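You operate a simulated robot arm through the tools that you are given. There is no shell and no other tool. Be economical: measure what you need, move in short steps, check, and stop when the job is done.

The job below is to be done with a simulated robot arm. You get a single attempt, and the scene is never put back.

TASK
Put one of the jars of plum jam from the plywood bench on top of the game box there.
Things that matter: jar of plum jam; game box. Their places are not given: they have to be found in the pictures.

Only the result counts: the job must be done as asked and must still hold three seconds after the hand-in. Knocking over, shifting, dropping, spilling or breaking anything else fails it.

THE ROBOT
A 7-joint arm with a two-finger parallel gripper, fixed in place. Base frame: the origin is at the foot of the arm, x ahead of it, y to its left, z up; the work surface is at about z = 0. Units: mm, degrees, N and s.
With the tool pointing down near the work surface it reaches from about 240 to 620 mm from the base axis. Its first joint turns from -66.0 to 66.0 degrees. Payload 2.6 kg.
The TCP is the grasp point between the finger pads, 30 mm short of the fingertips. In the tool frame z runs along the fingers and y along their closing line. Largest opening 94 mm; finger width 28, thickness 10; the body of the gripper, 50 by 96 mm, starts 55 mm behind the TCP.
Orientation is that of the tool frame in the base frame, as [roll, pitch, yaw] about the fixed x, y, z axes, in that order (R = Rz(yaw) Ry(pitch) Rx(roll)). With the fingers straight down and closing along the base's y, the tool's x points along the base's -x, its y along +y and its z along -z.

THE INTERFACE
- The arm moves only by the tool jog_arm. Its argument "motion" is a list of rows, each an object (a shift or turn left out is 0, a gripper value left out holds the last) with "slide": the shift along the tool's x, y, z in mm, a list of three; "twist": the turn about the tool's z in degrees. In form: [{"slide": [dx, dy, dz], "twist": twist}, ...]. A call has 1 to 8 rows; each row is the pose to reach, as a shift and turn from the pose commanded when the call began, along the tool's axes at that moment. "gripper" is the finger opening in mm, from 0 to 94, set as the call begins (left out, the last holds). Rows are played at 5 a second. More than 50 mm and 8.6 degrees between two rows, or a gripper value outside its range, and nothing of the call is played. A pose out of reach is approached as far as the arm can. The call stops where the force on the tool passes 40 N (or 10 N more than at its start, if that is more) or the arm is blocked; 0.2 s more then pass. Each finger travels about 72 mm/s and halts on what it meets, pressing with about 28 N; the grip force reading is that of the motor and also rises with nothing between the fingers. The clock runs only during rows and for 0.2 s after the last one: add rows that repeat a pose to give the fingers time. The reply holds the time, the measured pose of the TCP, the force on the tool along the base axes, the opening and the grip force, in the units named above and with some noise, and new pictures: "show" is both (left out), scene, wrist or none.
- Cameras (640 x 400 px; columns grow to the right, rows downward): "scene" is fixed at [38.5, 428.5, 572.3]; the picture's right is [-0.83, -0.55, 0.00], its down [-0.31, 0.46, -0.83] and it looks along [0.46, -0.69, -0.55] (base axes); focal length 338 px, centre (320, 200). "wrist" rides on the gripper at [76, 14, -102] in the tool frame; the picture's right is [-0.18, 0.98, 0.00], its down [-0.75, -0.14, -0.64] and it looks along [-0.63, -0.12, 0.77] (tool axes); focal length 243 px, centre (320, 200).
- locate(camera, pixels): there is no depth. For up to 12 entries [column, row, z] of the newest picture of that camera ("zoom" is the newest enlarged one), the place [x, y] in the base frame at which the ray of that pixel passes the height z, good to about 2 mm, but the place of the scene camera against the robot may be out by one fixed shift of up to 18 mm in any direction. It takes no simulated time.
- close_up(camera, box): a new picture of the part [left, top, right, bottom] of that camera's present view, enlarged. It takes no simulated time.
- finish_job(): hands the job in; it is judged then, once.

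Keep the steps short. Do not move on a guess: measure, check each grasp and each placing, and mend mistakes. In all there are 60 turns and 170 pictures (those below and enlarged ones count). Leave the gripper open and the arm clear of the work at the hand-in unless told otherwise, and finish with a single line.

The tools are called after "Emit:" as name(argument=value, ...) on one line, values as JSON. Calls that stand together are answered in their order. jog_arm: Moves the arm, as the interface text tells. Its arguments: {"type":"object","properties":{"motion":{"type":"array"},"gripper":{"type":"number"},"show":{"type":"string","enum":["both","scene","wrist","none"]}},"required":["motion"]} The other tools are called the same way: locate (camera, pixels) gives the place at which the rays of pixels pass given heights; close_up (camera, box) takes an enlarged picture of a part of a camera's view; finish_job () hands the job in.

At the start:

```text
time_s: 0.0
position: [298.6, -305.9, 336.5]
tcp_rot: [-180.0, 0.0, -180.0]
wrist_force: [0.2, 0.2, -0.2]
finger_gap: 94.3
grasp_force: 0.1
```

scene: 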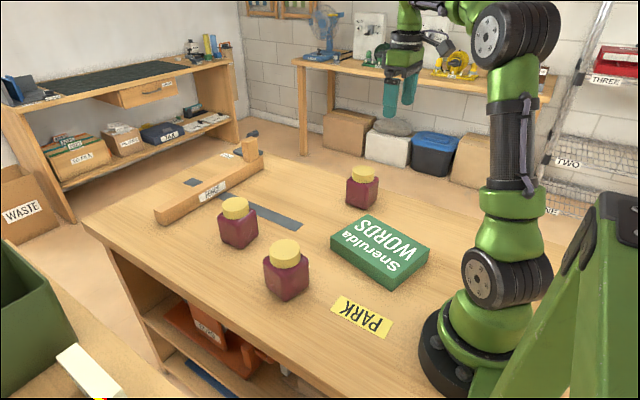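
wrist: 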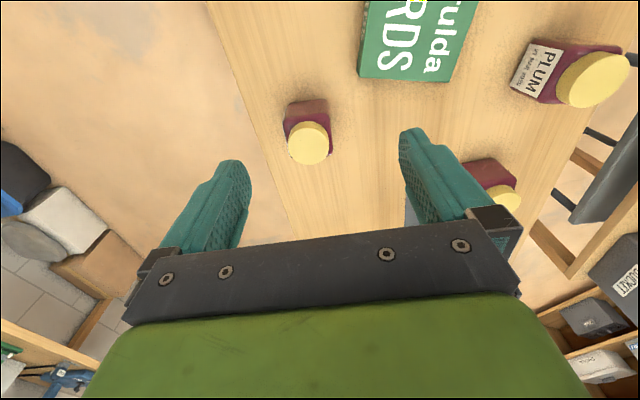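

I see three jars with yellow lids, at scene pixels (362,187), (238,222) and (286,270), and the green box at (380,250). I'll enlarge the views and locate these points.

Emit:
close_up(camera="scene", box=[200, 150, 440, 300])

Emit:
close_up(camera="wrist", box=[240, 0, 640, 250])

Emit:
locate(camera="scene", pixels=[[363, 174, 75], [235, 208, 75], [286, 253, 75], [362, 208, 0], [238, 247, 0], [287, 299, 0], [367, 214, 40], [331, 238, 40], [428, 246, 40], [391, 274, 40], [391, 288, 0], [331, 250, 0]])

Emit:
locate(camera="wrist", pixels=[[309, 143, 75], [595, 79, 75], [360, 75, 40], [448, 83, 40], [309, 143, 60], [595, 79, 60]])

```text
2.67 times, centred on (320, 225) of scene
```

zoom: 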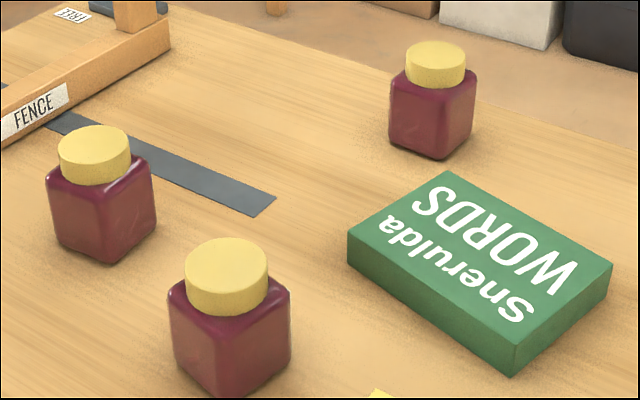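

```text
1.60 times, centred on (440, 125) of wrist
```

zoom: 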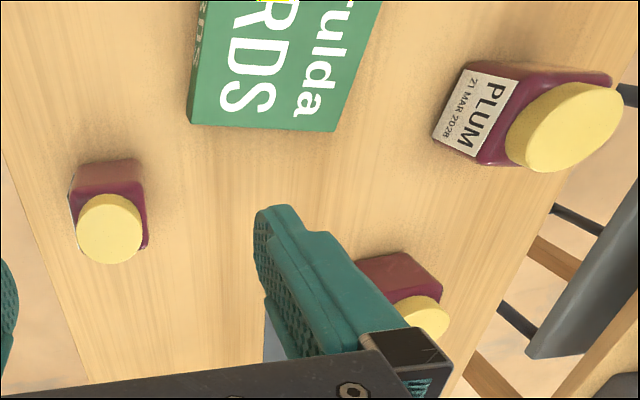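

```text
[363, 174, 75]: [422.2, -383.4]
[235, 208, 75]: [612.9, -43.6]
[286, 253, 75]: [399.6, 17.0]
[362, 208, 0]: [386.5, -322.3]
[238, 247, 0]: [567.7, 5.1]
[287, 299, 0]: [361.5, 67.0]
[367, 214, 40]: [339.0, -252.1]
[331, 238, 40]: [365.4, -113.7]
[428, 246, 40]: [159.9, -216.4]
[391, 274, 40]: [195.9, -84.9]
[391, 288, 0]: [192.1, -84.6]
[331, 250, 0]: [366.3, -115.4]
```

```text
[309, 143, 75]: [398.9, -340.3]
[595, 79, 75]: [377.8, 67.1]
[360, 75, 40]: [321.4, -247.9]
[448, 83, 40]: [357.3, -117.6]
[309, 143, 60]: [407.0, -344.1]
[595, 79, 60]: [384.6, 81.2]
```

The jars come out about 97 mm tall when I combine both cameras. The near jar, at about (370,45), carries a PLUM label. The box top is at about z=39, centred near (260,-165). I'll move at the present height to above the near jar and look.

Emit:
jog_arm(motion=[{"slide": [-9, 44, 0]}, {"slide": [-18, 88, 0]}, {"slide": [-27, 132, 0]}, {"slide": [-36, 176, 0]}, {"slide": [-45, 220, 0]}, {"slide": [-54, 264, 0]}, {"slide": [-62, 308, 0]}, {"slide": [-70, 350, 0]}], gripper=94)

```text
time_s: 1.8
position: [367.0, 46.9, 337.0]
tcp_rot: [-180.0, 0.0, 179.8]
wrist_force: [0.7, -0.8, -0.2]
finger_gap: 93.9
grasp_force: 0.0
```

scene: 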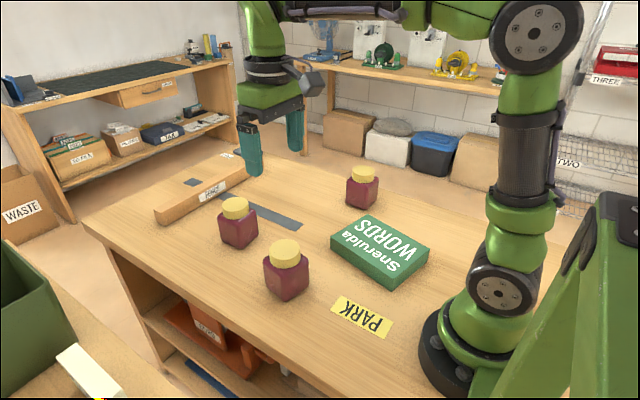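
wrist: 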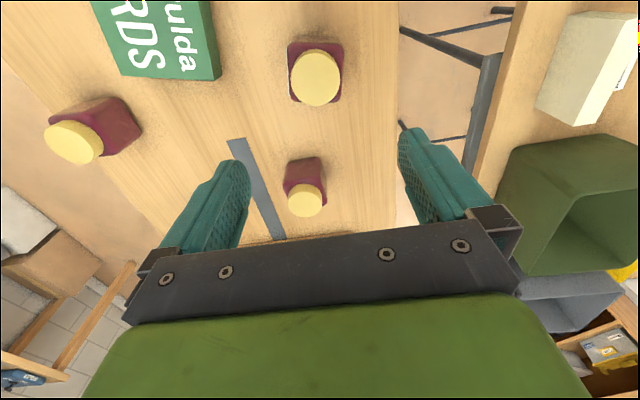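

The jar is now at wrist pixel (315,78). I'll enlarge it to measure its yaw and centre.

Emit:
close_up(camera="wrist", box=[240, 20, 400, 120])

Emit:
close_up(camera="scene", box=[240, 225, 336, 305])

Emit:
locate(camera="wrist", pixels=[[316, 77, 97], [316, 77, 92], [290, 105, 68], [340, 100, 68], [288, 44, 68], [342, 42, 68], [220, 77, 39], [125, 76, 39]])

```text
4.00 times, centred on (320, 70) of wrist
```

zoom: 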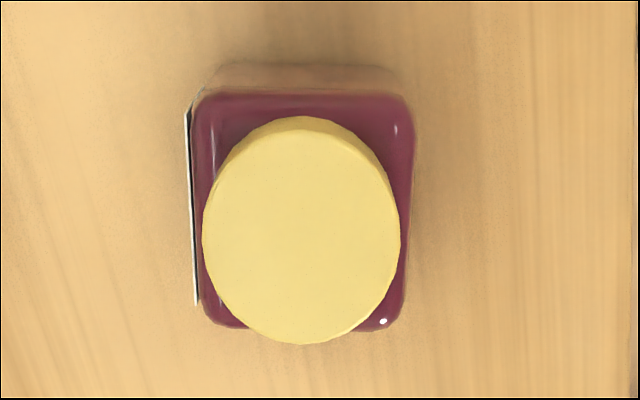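

```text
5.00 times, centred on (288, 265) of scene
```

zoom: 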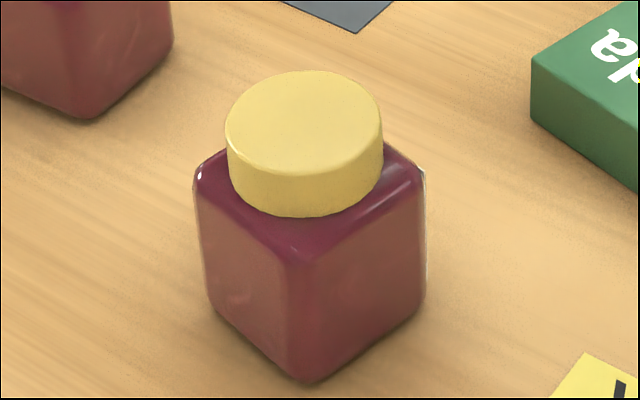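

```text
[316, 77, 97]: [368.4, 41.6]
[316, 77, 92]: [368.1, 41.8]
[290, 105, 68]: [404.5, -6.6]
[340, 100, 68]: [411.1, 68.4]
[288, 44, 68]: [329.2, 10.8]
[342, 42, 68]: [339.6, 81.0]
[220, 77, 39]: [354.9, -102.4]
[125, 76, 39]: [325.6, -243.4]
```

The body is about 70 mm square, centred near (369,40), and turned by about -9°. I'll turn the tool +9°, shift slightly and come partway down to check again.

Emit:
jog_arm(motion=[{"slide": [-1, -3, 40], "twist": 4}, {"slide": [-2, -6, 80], "twist": 9}, {"slide": [-2, -6, 120], "twist": 9}, {"slide": [-2, -6, 120], "twist": 9}])

Emit:
close_up(camera="wrist", box=[200, 40, 440, 190])

```text
time_s: 2.8
position: [373.2, 38.6, 217.0]
tcp_rot: [180.0, 0.1, 170.9]
wrist_force: [0.7, 0.1, 0.3]
finger_gap: 93.8
grasp_force: 0.1
```

scene: 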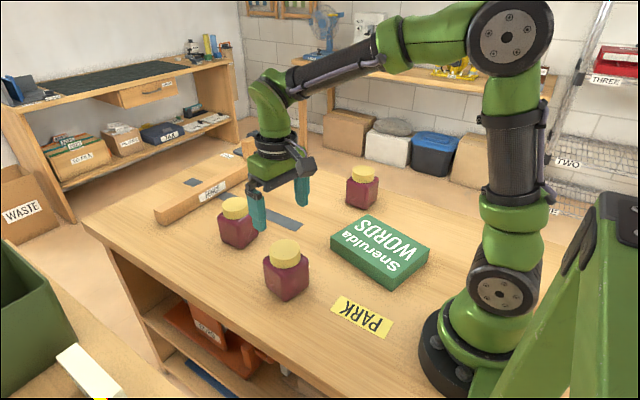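
wrist: 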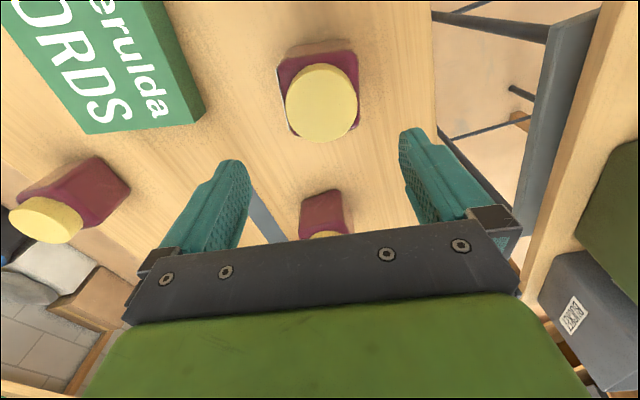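

```text
2.67 times, centred on (320, 115) of wrist
```

zoom: 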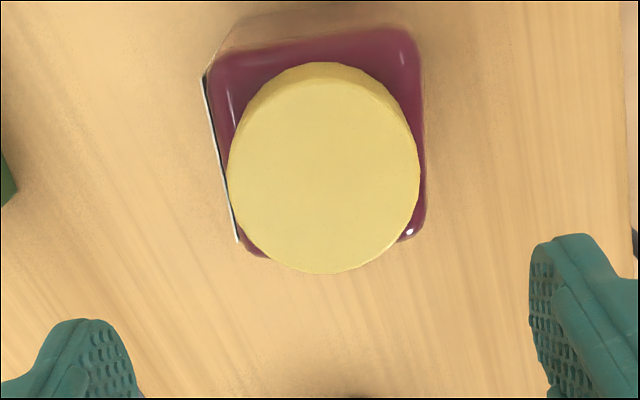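

The jar's top edge now slopes about 7° in the picture, which matches the tool's y axis, so the yaw is aligned. Next I'll measure the lid centre and the body corners from here.

Emit:
locate(camera="wrist", pixels=[[322, 101, 97], [322, 101, 85], [290, 100, 97], [356, 100, 97], [278, 66, 70], [356, 50, 70], [289, 132, 70], [358, 125, 70]])

Emit:
locate(camera="scene", pixels=[[286, 254, 97], [286, 254, 85], [236, 206, 97], [363, 173, 97]])

```text
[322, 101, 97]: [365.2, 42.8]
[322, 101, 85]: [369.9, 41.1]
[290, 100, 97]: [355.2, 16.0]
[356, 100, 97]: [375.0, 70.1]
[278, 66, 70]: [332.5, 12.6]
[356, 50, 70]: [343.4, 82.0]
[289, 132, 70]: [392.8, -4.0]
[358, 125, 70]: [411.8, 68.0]
```

```text
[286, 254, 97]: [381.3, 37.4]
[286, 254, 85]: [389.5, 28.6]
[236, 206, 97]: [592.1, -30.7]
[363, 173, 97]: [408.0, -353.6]
```

The jar is about 100 mm tall and centred near (367,42). I'll correct by that small offset and go down to z≈145, with the tips still above the lid, then look again.

Emit:
jog_arm(motion=[{"slide": [6, 2.5, 36]}, {"slide": [6, 2.5, 72]}, {"slide": [6, 2.5, 72]}])

Emit:
close_up(camera="scene", box=[216, 165, 376, 305])

```text
time_s: 3.6
position: [367.4, 41.5, 145.8]
tcp_rot: [180.0, 0.0, 170.9]
wrist_force: [0.4, -0.1, 0.6]
finger_gap: 94.0
grasp_force: 0.1
```

scene: 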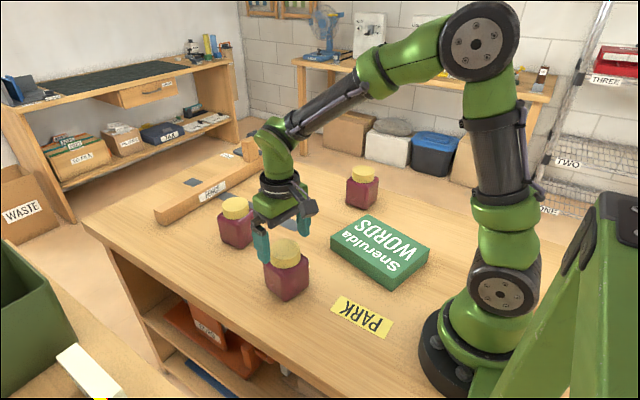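
wrist: 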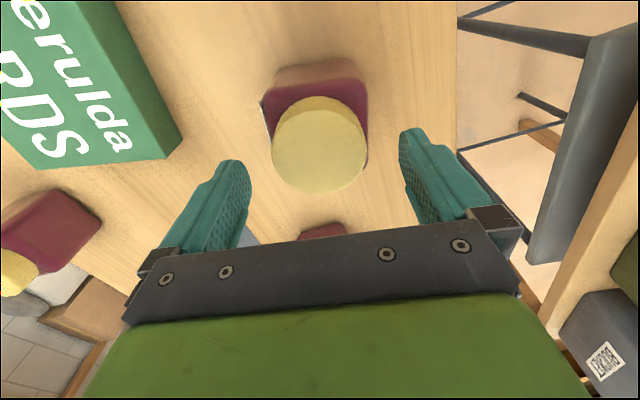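

```text
2.86 times, centred on (296, 235) of scene
```

zoom: 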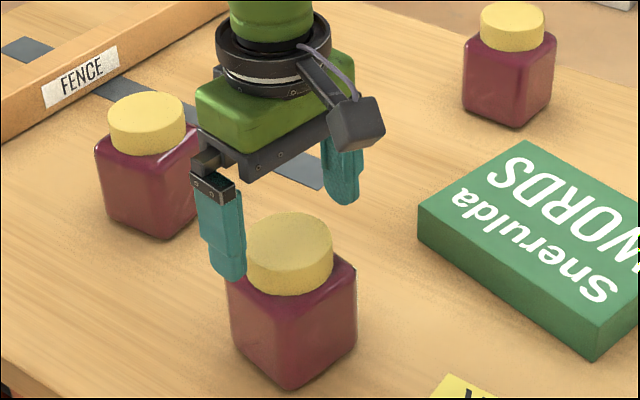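

The lid's top ellipse is centred near (319,148) and the predicted position for the tool axis at z=100 is (320,147), so they agree. I'll measure the body corners once more.

Emit:
locate(camera="wrist", pixels=[[319, 149, 100], [273, 148, 100], [366, 142, 100], [262, 103, 72], [367, 82, 72]])

Emit:
close_up(camera="wrist", box=[200, 50, 440, 210])

```text
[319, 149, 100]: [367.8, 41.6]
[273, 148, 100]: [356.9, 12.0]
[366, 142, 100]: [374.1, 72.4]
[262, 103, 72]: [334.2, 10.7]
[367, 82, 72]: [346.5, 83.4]
```

```text
2.50 times, centred on (320, 130) of wrist
```

zoom: 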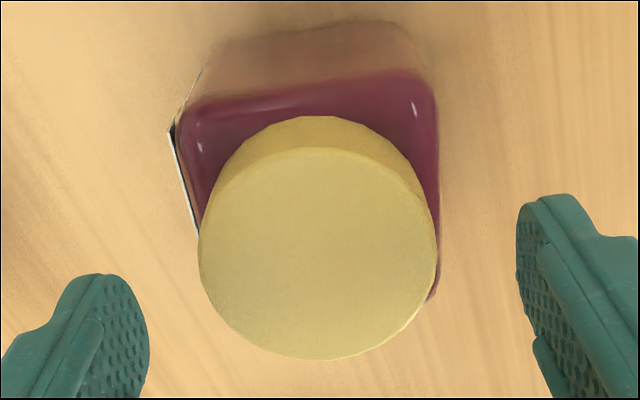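

Lateral alignment is within 1–2 mm. I'll descend straight to z≈58 with the fingers open.

Emit:
jog_arm(motion=[{"slide": [-1, 1, 22]}, {"slide": [-1, 1, 44]}, {"slide": [-1, 1, 66]}, {"slide": [-1, 1, 88]}, {"slide": [-1, 1, 88]}])

```text
time_s: 4.8
position: [366.2, 43.9, 57.0]
tcp_rot: [180.0, 0.0, 170.9]
wrist_force: [-0.3, -0.6, -0.7]
finger_gap: 94.1
grasp_force: 0.0
```

scene: 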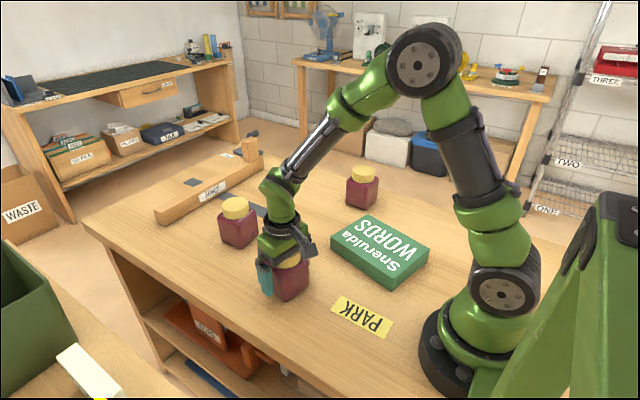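
wrist: 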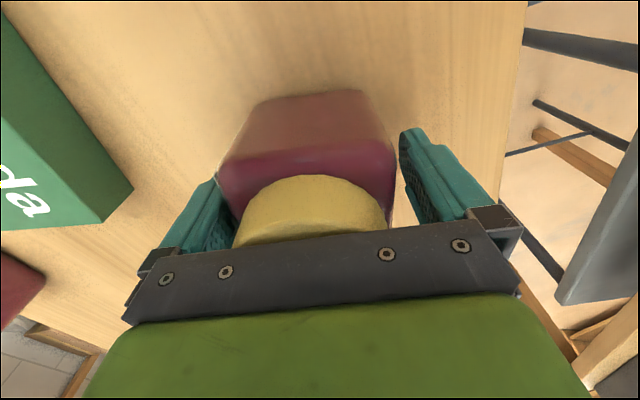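

There was no contact, and the jar stands between the fingers. I'll close the gripper.

Emit:
jog_arm(motion=[{"slide": [0, 0, 0]}, {"slide": [0, 0, 0]}, {"slide": [0, 0, 0]}, {"slide": [0, 0, 0]}], gripper=40)

```text
time_s: 5.8
position: [367.6, 44.1, 56.9]
tcp_rot: [179.9, 0.1, 171.0]
wrist_force: [-0.1, -0.7, 0.6]
finger_gap: 79.7
grasp_force: 28.2
```

scene: 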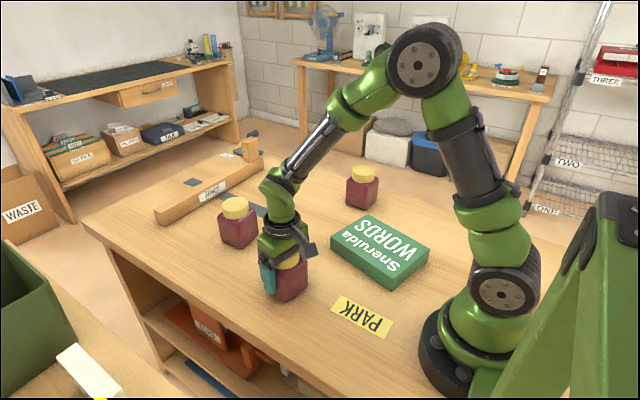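
wrist: 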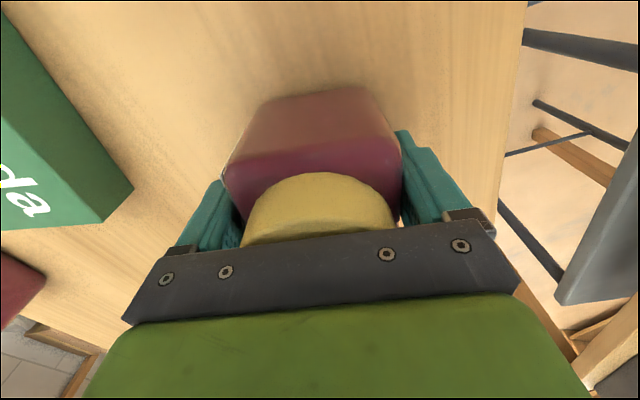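

The grip halted at 79.7 mm with 28 N. I'll lift 25 mm as a test.

Emit:
jog_arm(motion=[{"slide": [0, 0, 0]}, {"slide": [0, 0, -8]}, {"slide": [0, 0, -16]}, {"slide": [0, 0, -25]}, {"slide": [0, 0, -25]}, {"slide": [0, 0, -25]}])

Emit:
close_up(camera="scene", box=[240, 220, 340, 310])

```text
time_s: 7.2
position: [366.3, 43.6, 82.3]
tcp_rot: [-179.9, -0.1, 170.9]
wrist_force: [0.5, -0.1, -5.9]
finger_gap: 79.2
grasp_force: 27.8
```

scene: 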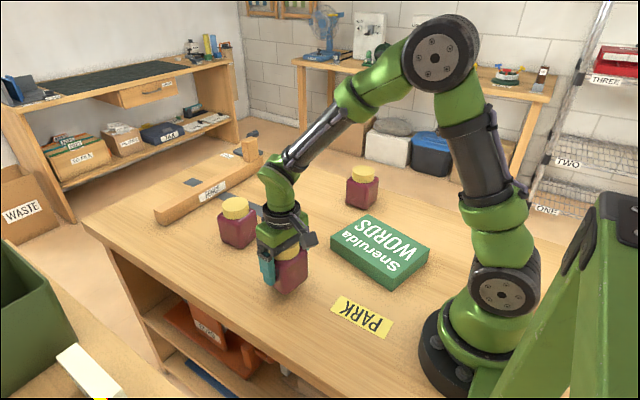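
wrist: 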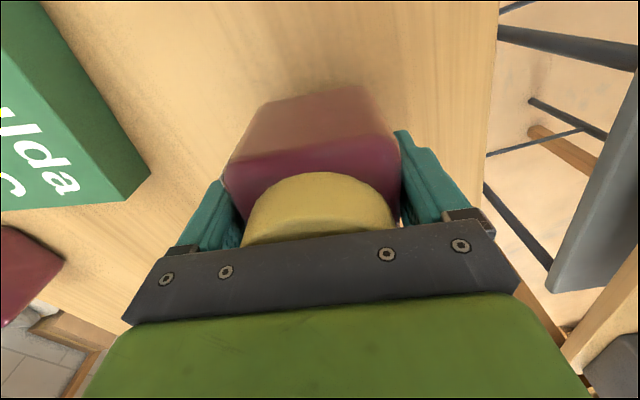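

```text
4.44 times, centred on (290, 265) of scene
```

zoom: 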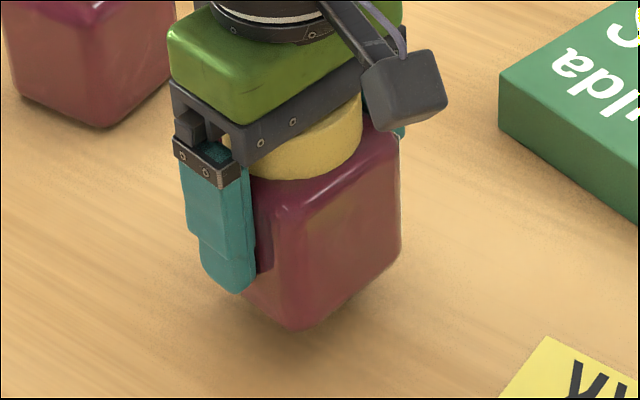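

The lift held, with about 6 N of weight. I'll raise another 80 mm, then move sideways to above the box centre, estimated at (254,-161).

Emit:
jog_arm(motion=[{"slide": [0, 0, -30]}, {"slide": [0, 0, -60]}, {"slide": [0, 0, -80]}, {"slide": [12, -35, -80]}, {"slide": [25, -72, -80]}, {"slide": [38, -109, -80]}, {"slide": [50, -145, -80]}, {"slide": [50, -145, -80]}], show="scene")

Emit:
jog_arm(motion=[{"slide": [9, -25, 0]}, {"slide": [18, -50, 0]}, {"slide": [27, -76, 0]}, {"slide": [27, -76, 0]}, {"slide": [27, -76, 0]}])

```text
time_s: 9.0
position: [294.9, -93.0, 160.1]
tcp_rot: [180.0, 0.0, 171.1]
wrist_force: [-0.1, 0.1, -6.6]
finger_gap: 79.6
grasp_force: 27.5
```

scene: 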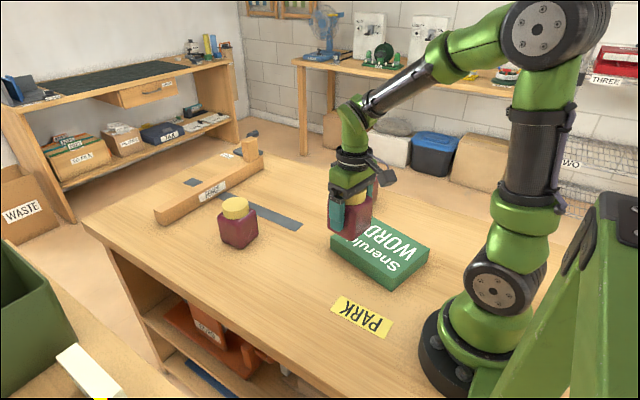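

```text
time_s: 10.2
position: [254.7, -162.6, 160.7]
tcp_rot: [180.0, -0.1, 171.0]
wrist_force: [0.1, -0.4, -5.3]
finger_gap: 79.2
grasp_force: 28.3
```

scene: 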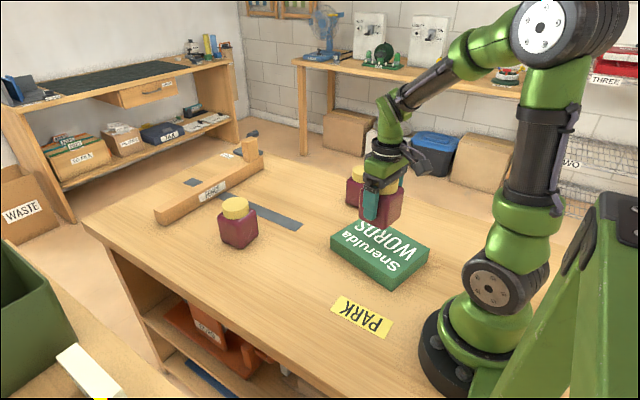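
wrist: 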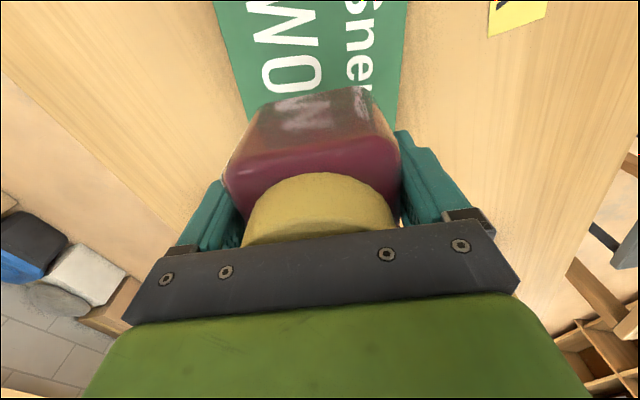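

The jar is above the box. I'll check the box's side edges in the wrist view against the tool position.

Emit:
close_up(camera="wrist", box=[180, 0, 440, 163])

Emit:
close_up(camera="scene", box=[320, 140, 450, 300])

Emit:
locate(camera="wrist", pixels=[[214, 2, 39], [407, 2, 39], [247, 112, 39], [398, 112, 39]])

```text
2.45 times, centred on (310, 82) of wrist
```

zoom: 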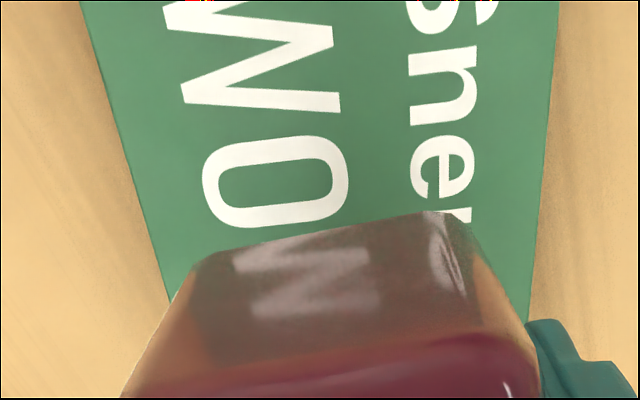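

```text
2.50 times, centred on (385, 220) of scene
```

zoom: 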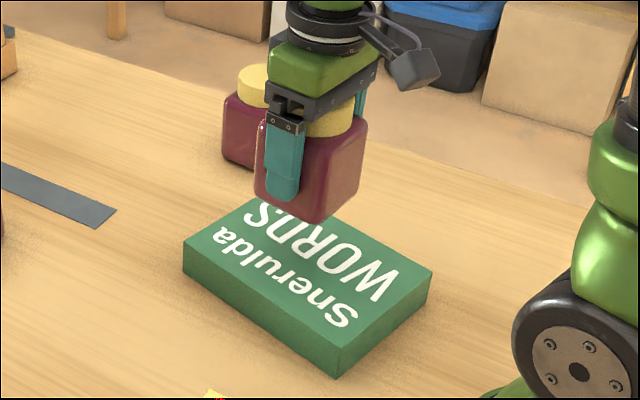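

```text
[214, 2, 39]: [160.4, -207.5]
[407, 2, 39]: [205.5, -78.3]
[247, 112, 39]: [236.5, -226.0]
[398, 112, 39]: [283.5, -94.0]
```

The box's mid-line at x=255 is y≈-159, within 4 mm. Contact should come at TCP z≈96, so I'll lower to z≈104 first.

Emit:
jog_arm(motion=[{"slide": [0, 3, 20]}, {"slide": [0, 3, 40]}, {"slide": [0, 3, 56]}, {"slide": [0, 3, 56]}, {"slide": [0, 3, 56]}], show="scene")

Emit:
close_up(camera="scene", box=[320, 170, 450, 300])

```text
time_s: 11.4
position: [255.7, -159.8, 103.7]
tcp_rot: [180.0, 0.0, 171.0]
wrist_force: [-0.8, -1.0, -6.7]
finger_gap: 79.3
grasp_force: 28.0
```

scene: 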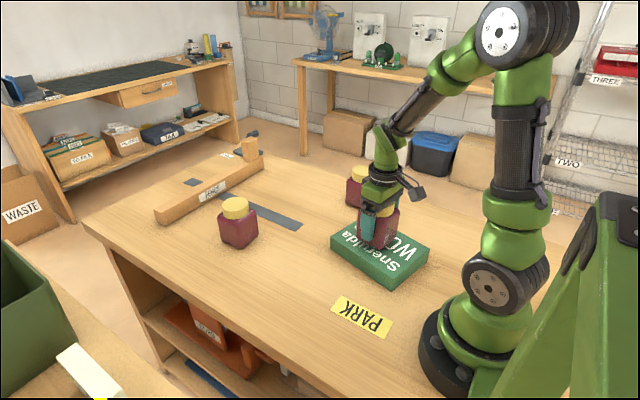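

```text
3.08 times, centred on (385, 235) of scene
```

zoom: 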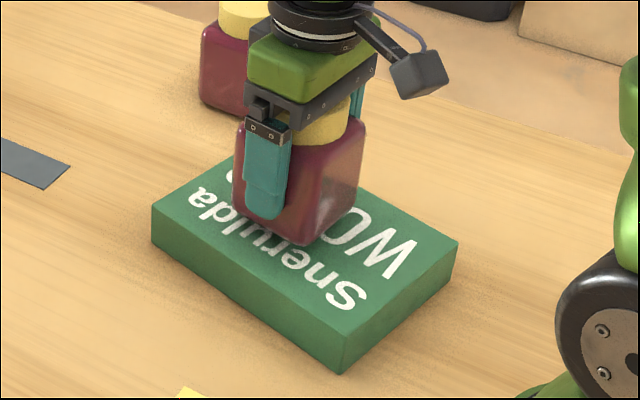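

The jar is well over the box, though slightly toward its far side. I'll shift about 8 mm toward the camera and lower gently until the weight comes off.

Emit:
jog_arm(motion=[{"slide": [5, 7, 0]}, {"slide": [5, 7, 2]}, {"slide": [5, 7, 4]}, {"slide": [5, 7, 5]}, {"slide": [5, 7, 5]}], show="none")

Emit:
jog_arm(motion=[{"slide": [0, 0, 1]}, {"slide": [0, 0, 1]}, {"slide": [0, 0, 1]}], show="none")

```text
time_s: 12.6
position: [252.4, -152.8, 101.3]
tcp_rot: [-180.0, 0.0, 171.0]
wrist_force: [-0.2, 0.0, -5.2]
finger_gap: 79.5
grasp_force: 28.5
```

```text
time_s: 13.4
position: [252.3, -151.4, 99.3]
tcp_rot: [179.9, 0.0, 170.9]
wrist_force: [0.2, -0.3, -5.4]
finger_gap: 79.4
grasp_force: 28.2
```

Still carrying the full weight at z≈99. I'll go on in 1 mm steps.

Emit:
jog_arm(motion=[{"slide": [0, 0, 1]}, {"slide": [0, 0, 1]}, {"slide": [0, 0, 1]}], show="none")

Emit:
jog_arm(motion=[{"slide": [0, 0, 1]}, {"slide": [0, 0, 1]}, {"slide": [0, 0, 1]}], show="none")

```text
time_s: 14.2
position: [250.8, -151.8, 98.2]
tcp_rot: [-180.0, 0.0, 170.9]
wrist_force: [0.5, 0.7, -5.7]
finger_gap: 79.3
grasp_force: 28.4
```

```text
time_s: 15.0
position: [252.7, -152.0, 97.9]
tcp_rot: [-180.0, 0.0, 170.9]
wrist_force: [0.7, -0.5, -3.4]
finger_gap: 79.2
grasp_force: 28.4
```

The force is dropping from -5.7 to -3.4 N, so contact is beginning. One more millimetre.

Emit:
jog_arm(motion=[{"slide": [0, 0, 1]}, {"slide": [0, 0, 1]}, {"slide": [0, 0, 1]}])

Emit:
close_up(camera="scene", box=[320, 170, 450, 300])

```text
time_s: 15.8
position: [252.4, -152.8, 97.9]
tcp_rot: [180.0, 0.1, 170.8]
wrist_force: [-5.3, -1.7, 11.6]
finger_gap: 79.4
grasp_force: 28.0
```

scene: 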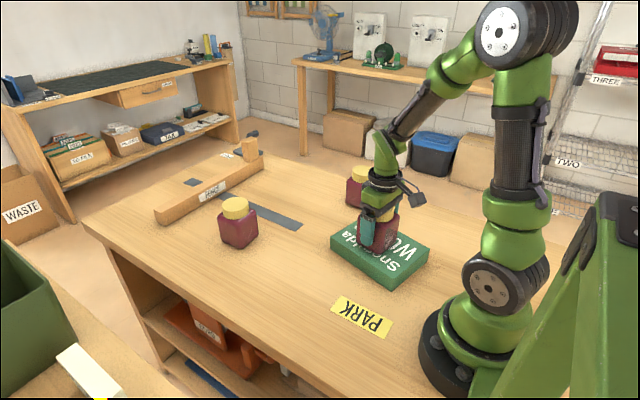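
wrist: 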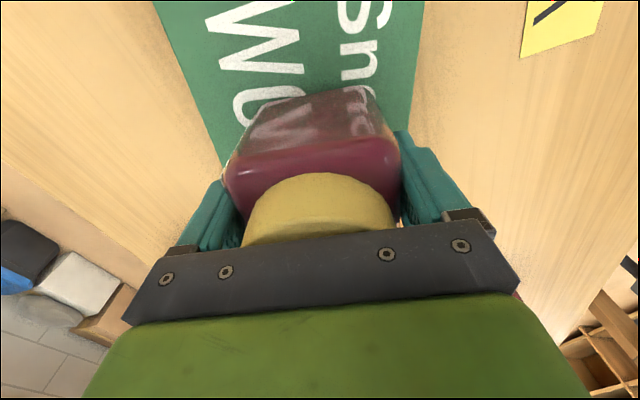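

```text
3.08 times, centred on (385, 235) of scene
```

zoom: 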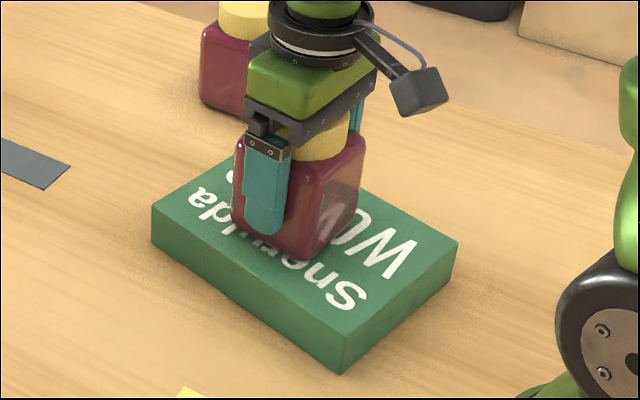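

The jar is firmly seated, now reading +11.6 N. I'll ease up 0.5 mm and open the gripper fully.

Emit:
jog_arm(motion=[{"slide": [0, 0, -0.5]}, {"slide": [0, 0, -0.5]}, {"slide": [0, 0, -0.5]}, {"slide": [0, 0, -0.5]}], gripper=94)

```text
time_s: 16.8
position: [251.9, -151.0, 97.5]
tcp_rot: [180.0, 0.0, 171.0]
wrist_force: [-0.2, 0.1, -0.4]
finger_gap: 93.9
grasp_force: 0.0
```

scene: 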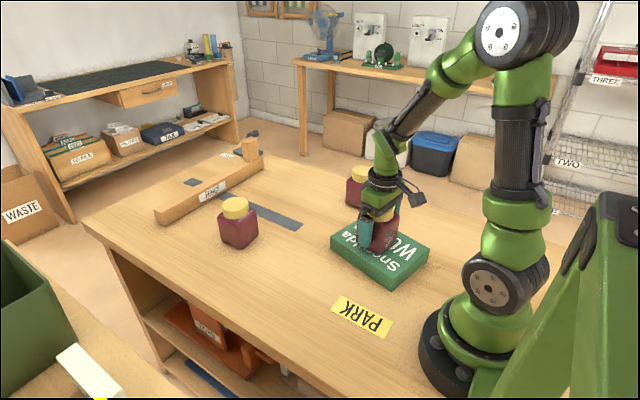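
wrist: 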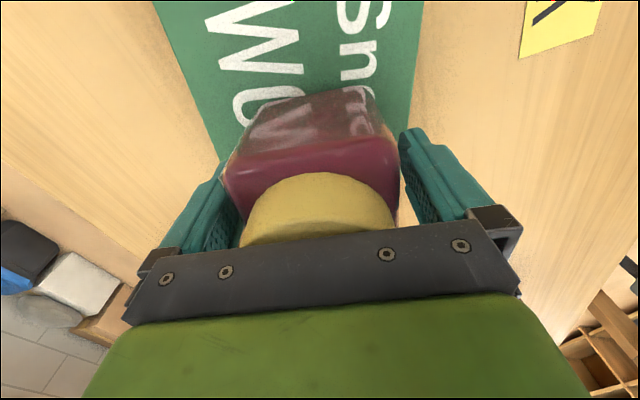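

The fingers are free and the force is about zero. I'll go straight up.

Emit:
jog_arm(motion=[{"slide": [0, 0, -12]}, {"slide": [0, 0, -30]}, {"slide": [0, 0, -55]}, {"slide": [0, 0, -90]}, {"slide": [0, 0, -130]}, {"slide": [0, 0, -170]}, {"slide": [0, 0, -170]}])

Emit:
close_up(camera="scene", box=[320, 150, 450, 300])

```text
time_s: 18.4
position: [253.6, -152.5, 264.3]
tcp_rot: [-179.9, -0.1, 171.0]
wrist_force: [-0.1, 0.1, -0.5]
finger_gap: 93.7
grasp_force: 0.1
```

scene: 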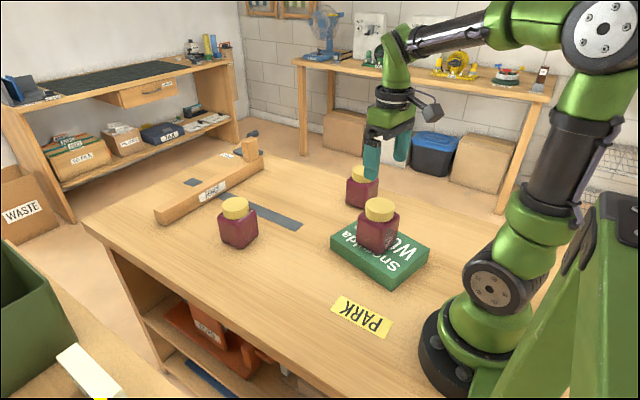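
wrist: 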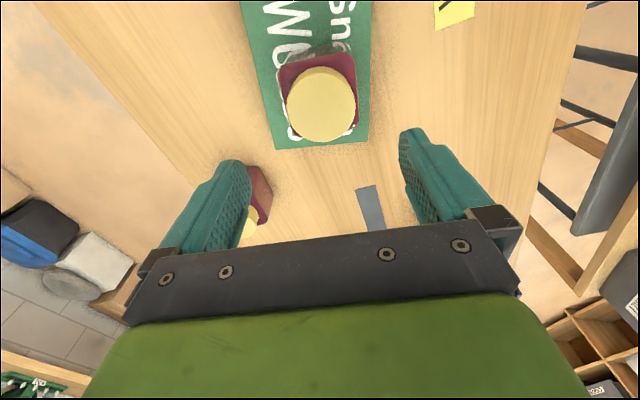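

```text
2.67 times, centred on (385, 225) of scene
```

zoom: 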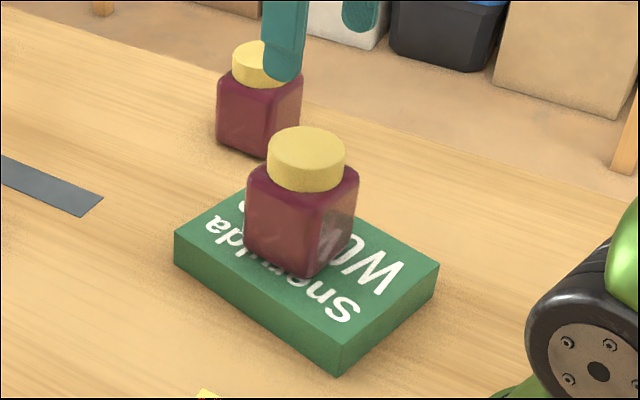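

The jar stands upright and fully on the box. The box and the other jars haven't moved, the gripper is open and the arm is clear. I'll hand in.

Emit:
finish_job()

```text
The job is handed in.
```

A jar of plum jam now stands upright on top of the game box, nothing else was disturbed, and the job is handed in with the gripper open and the arm clear.
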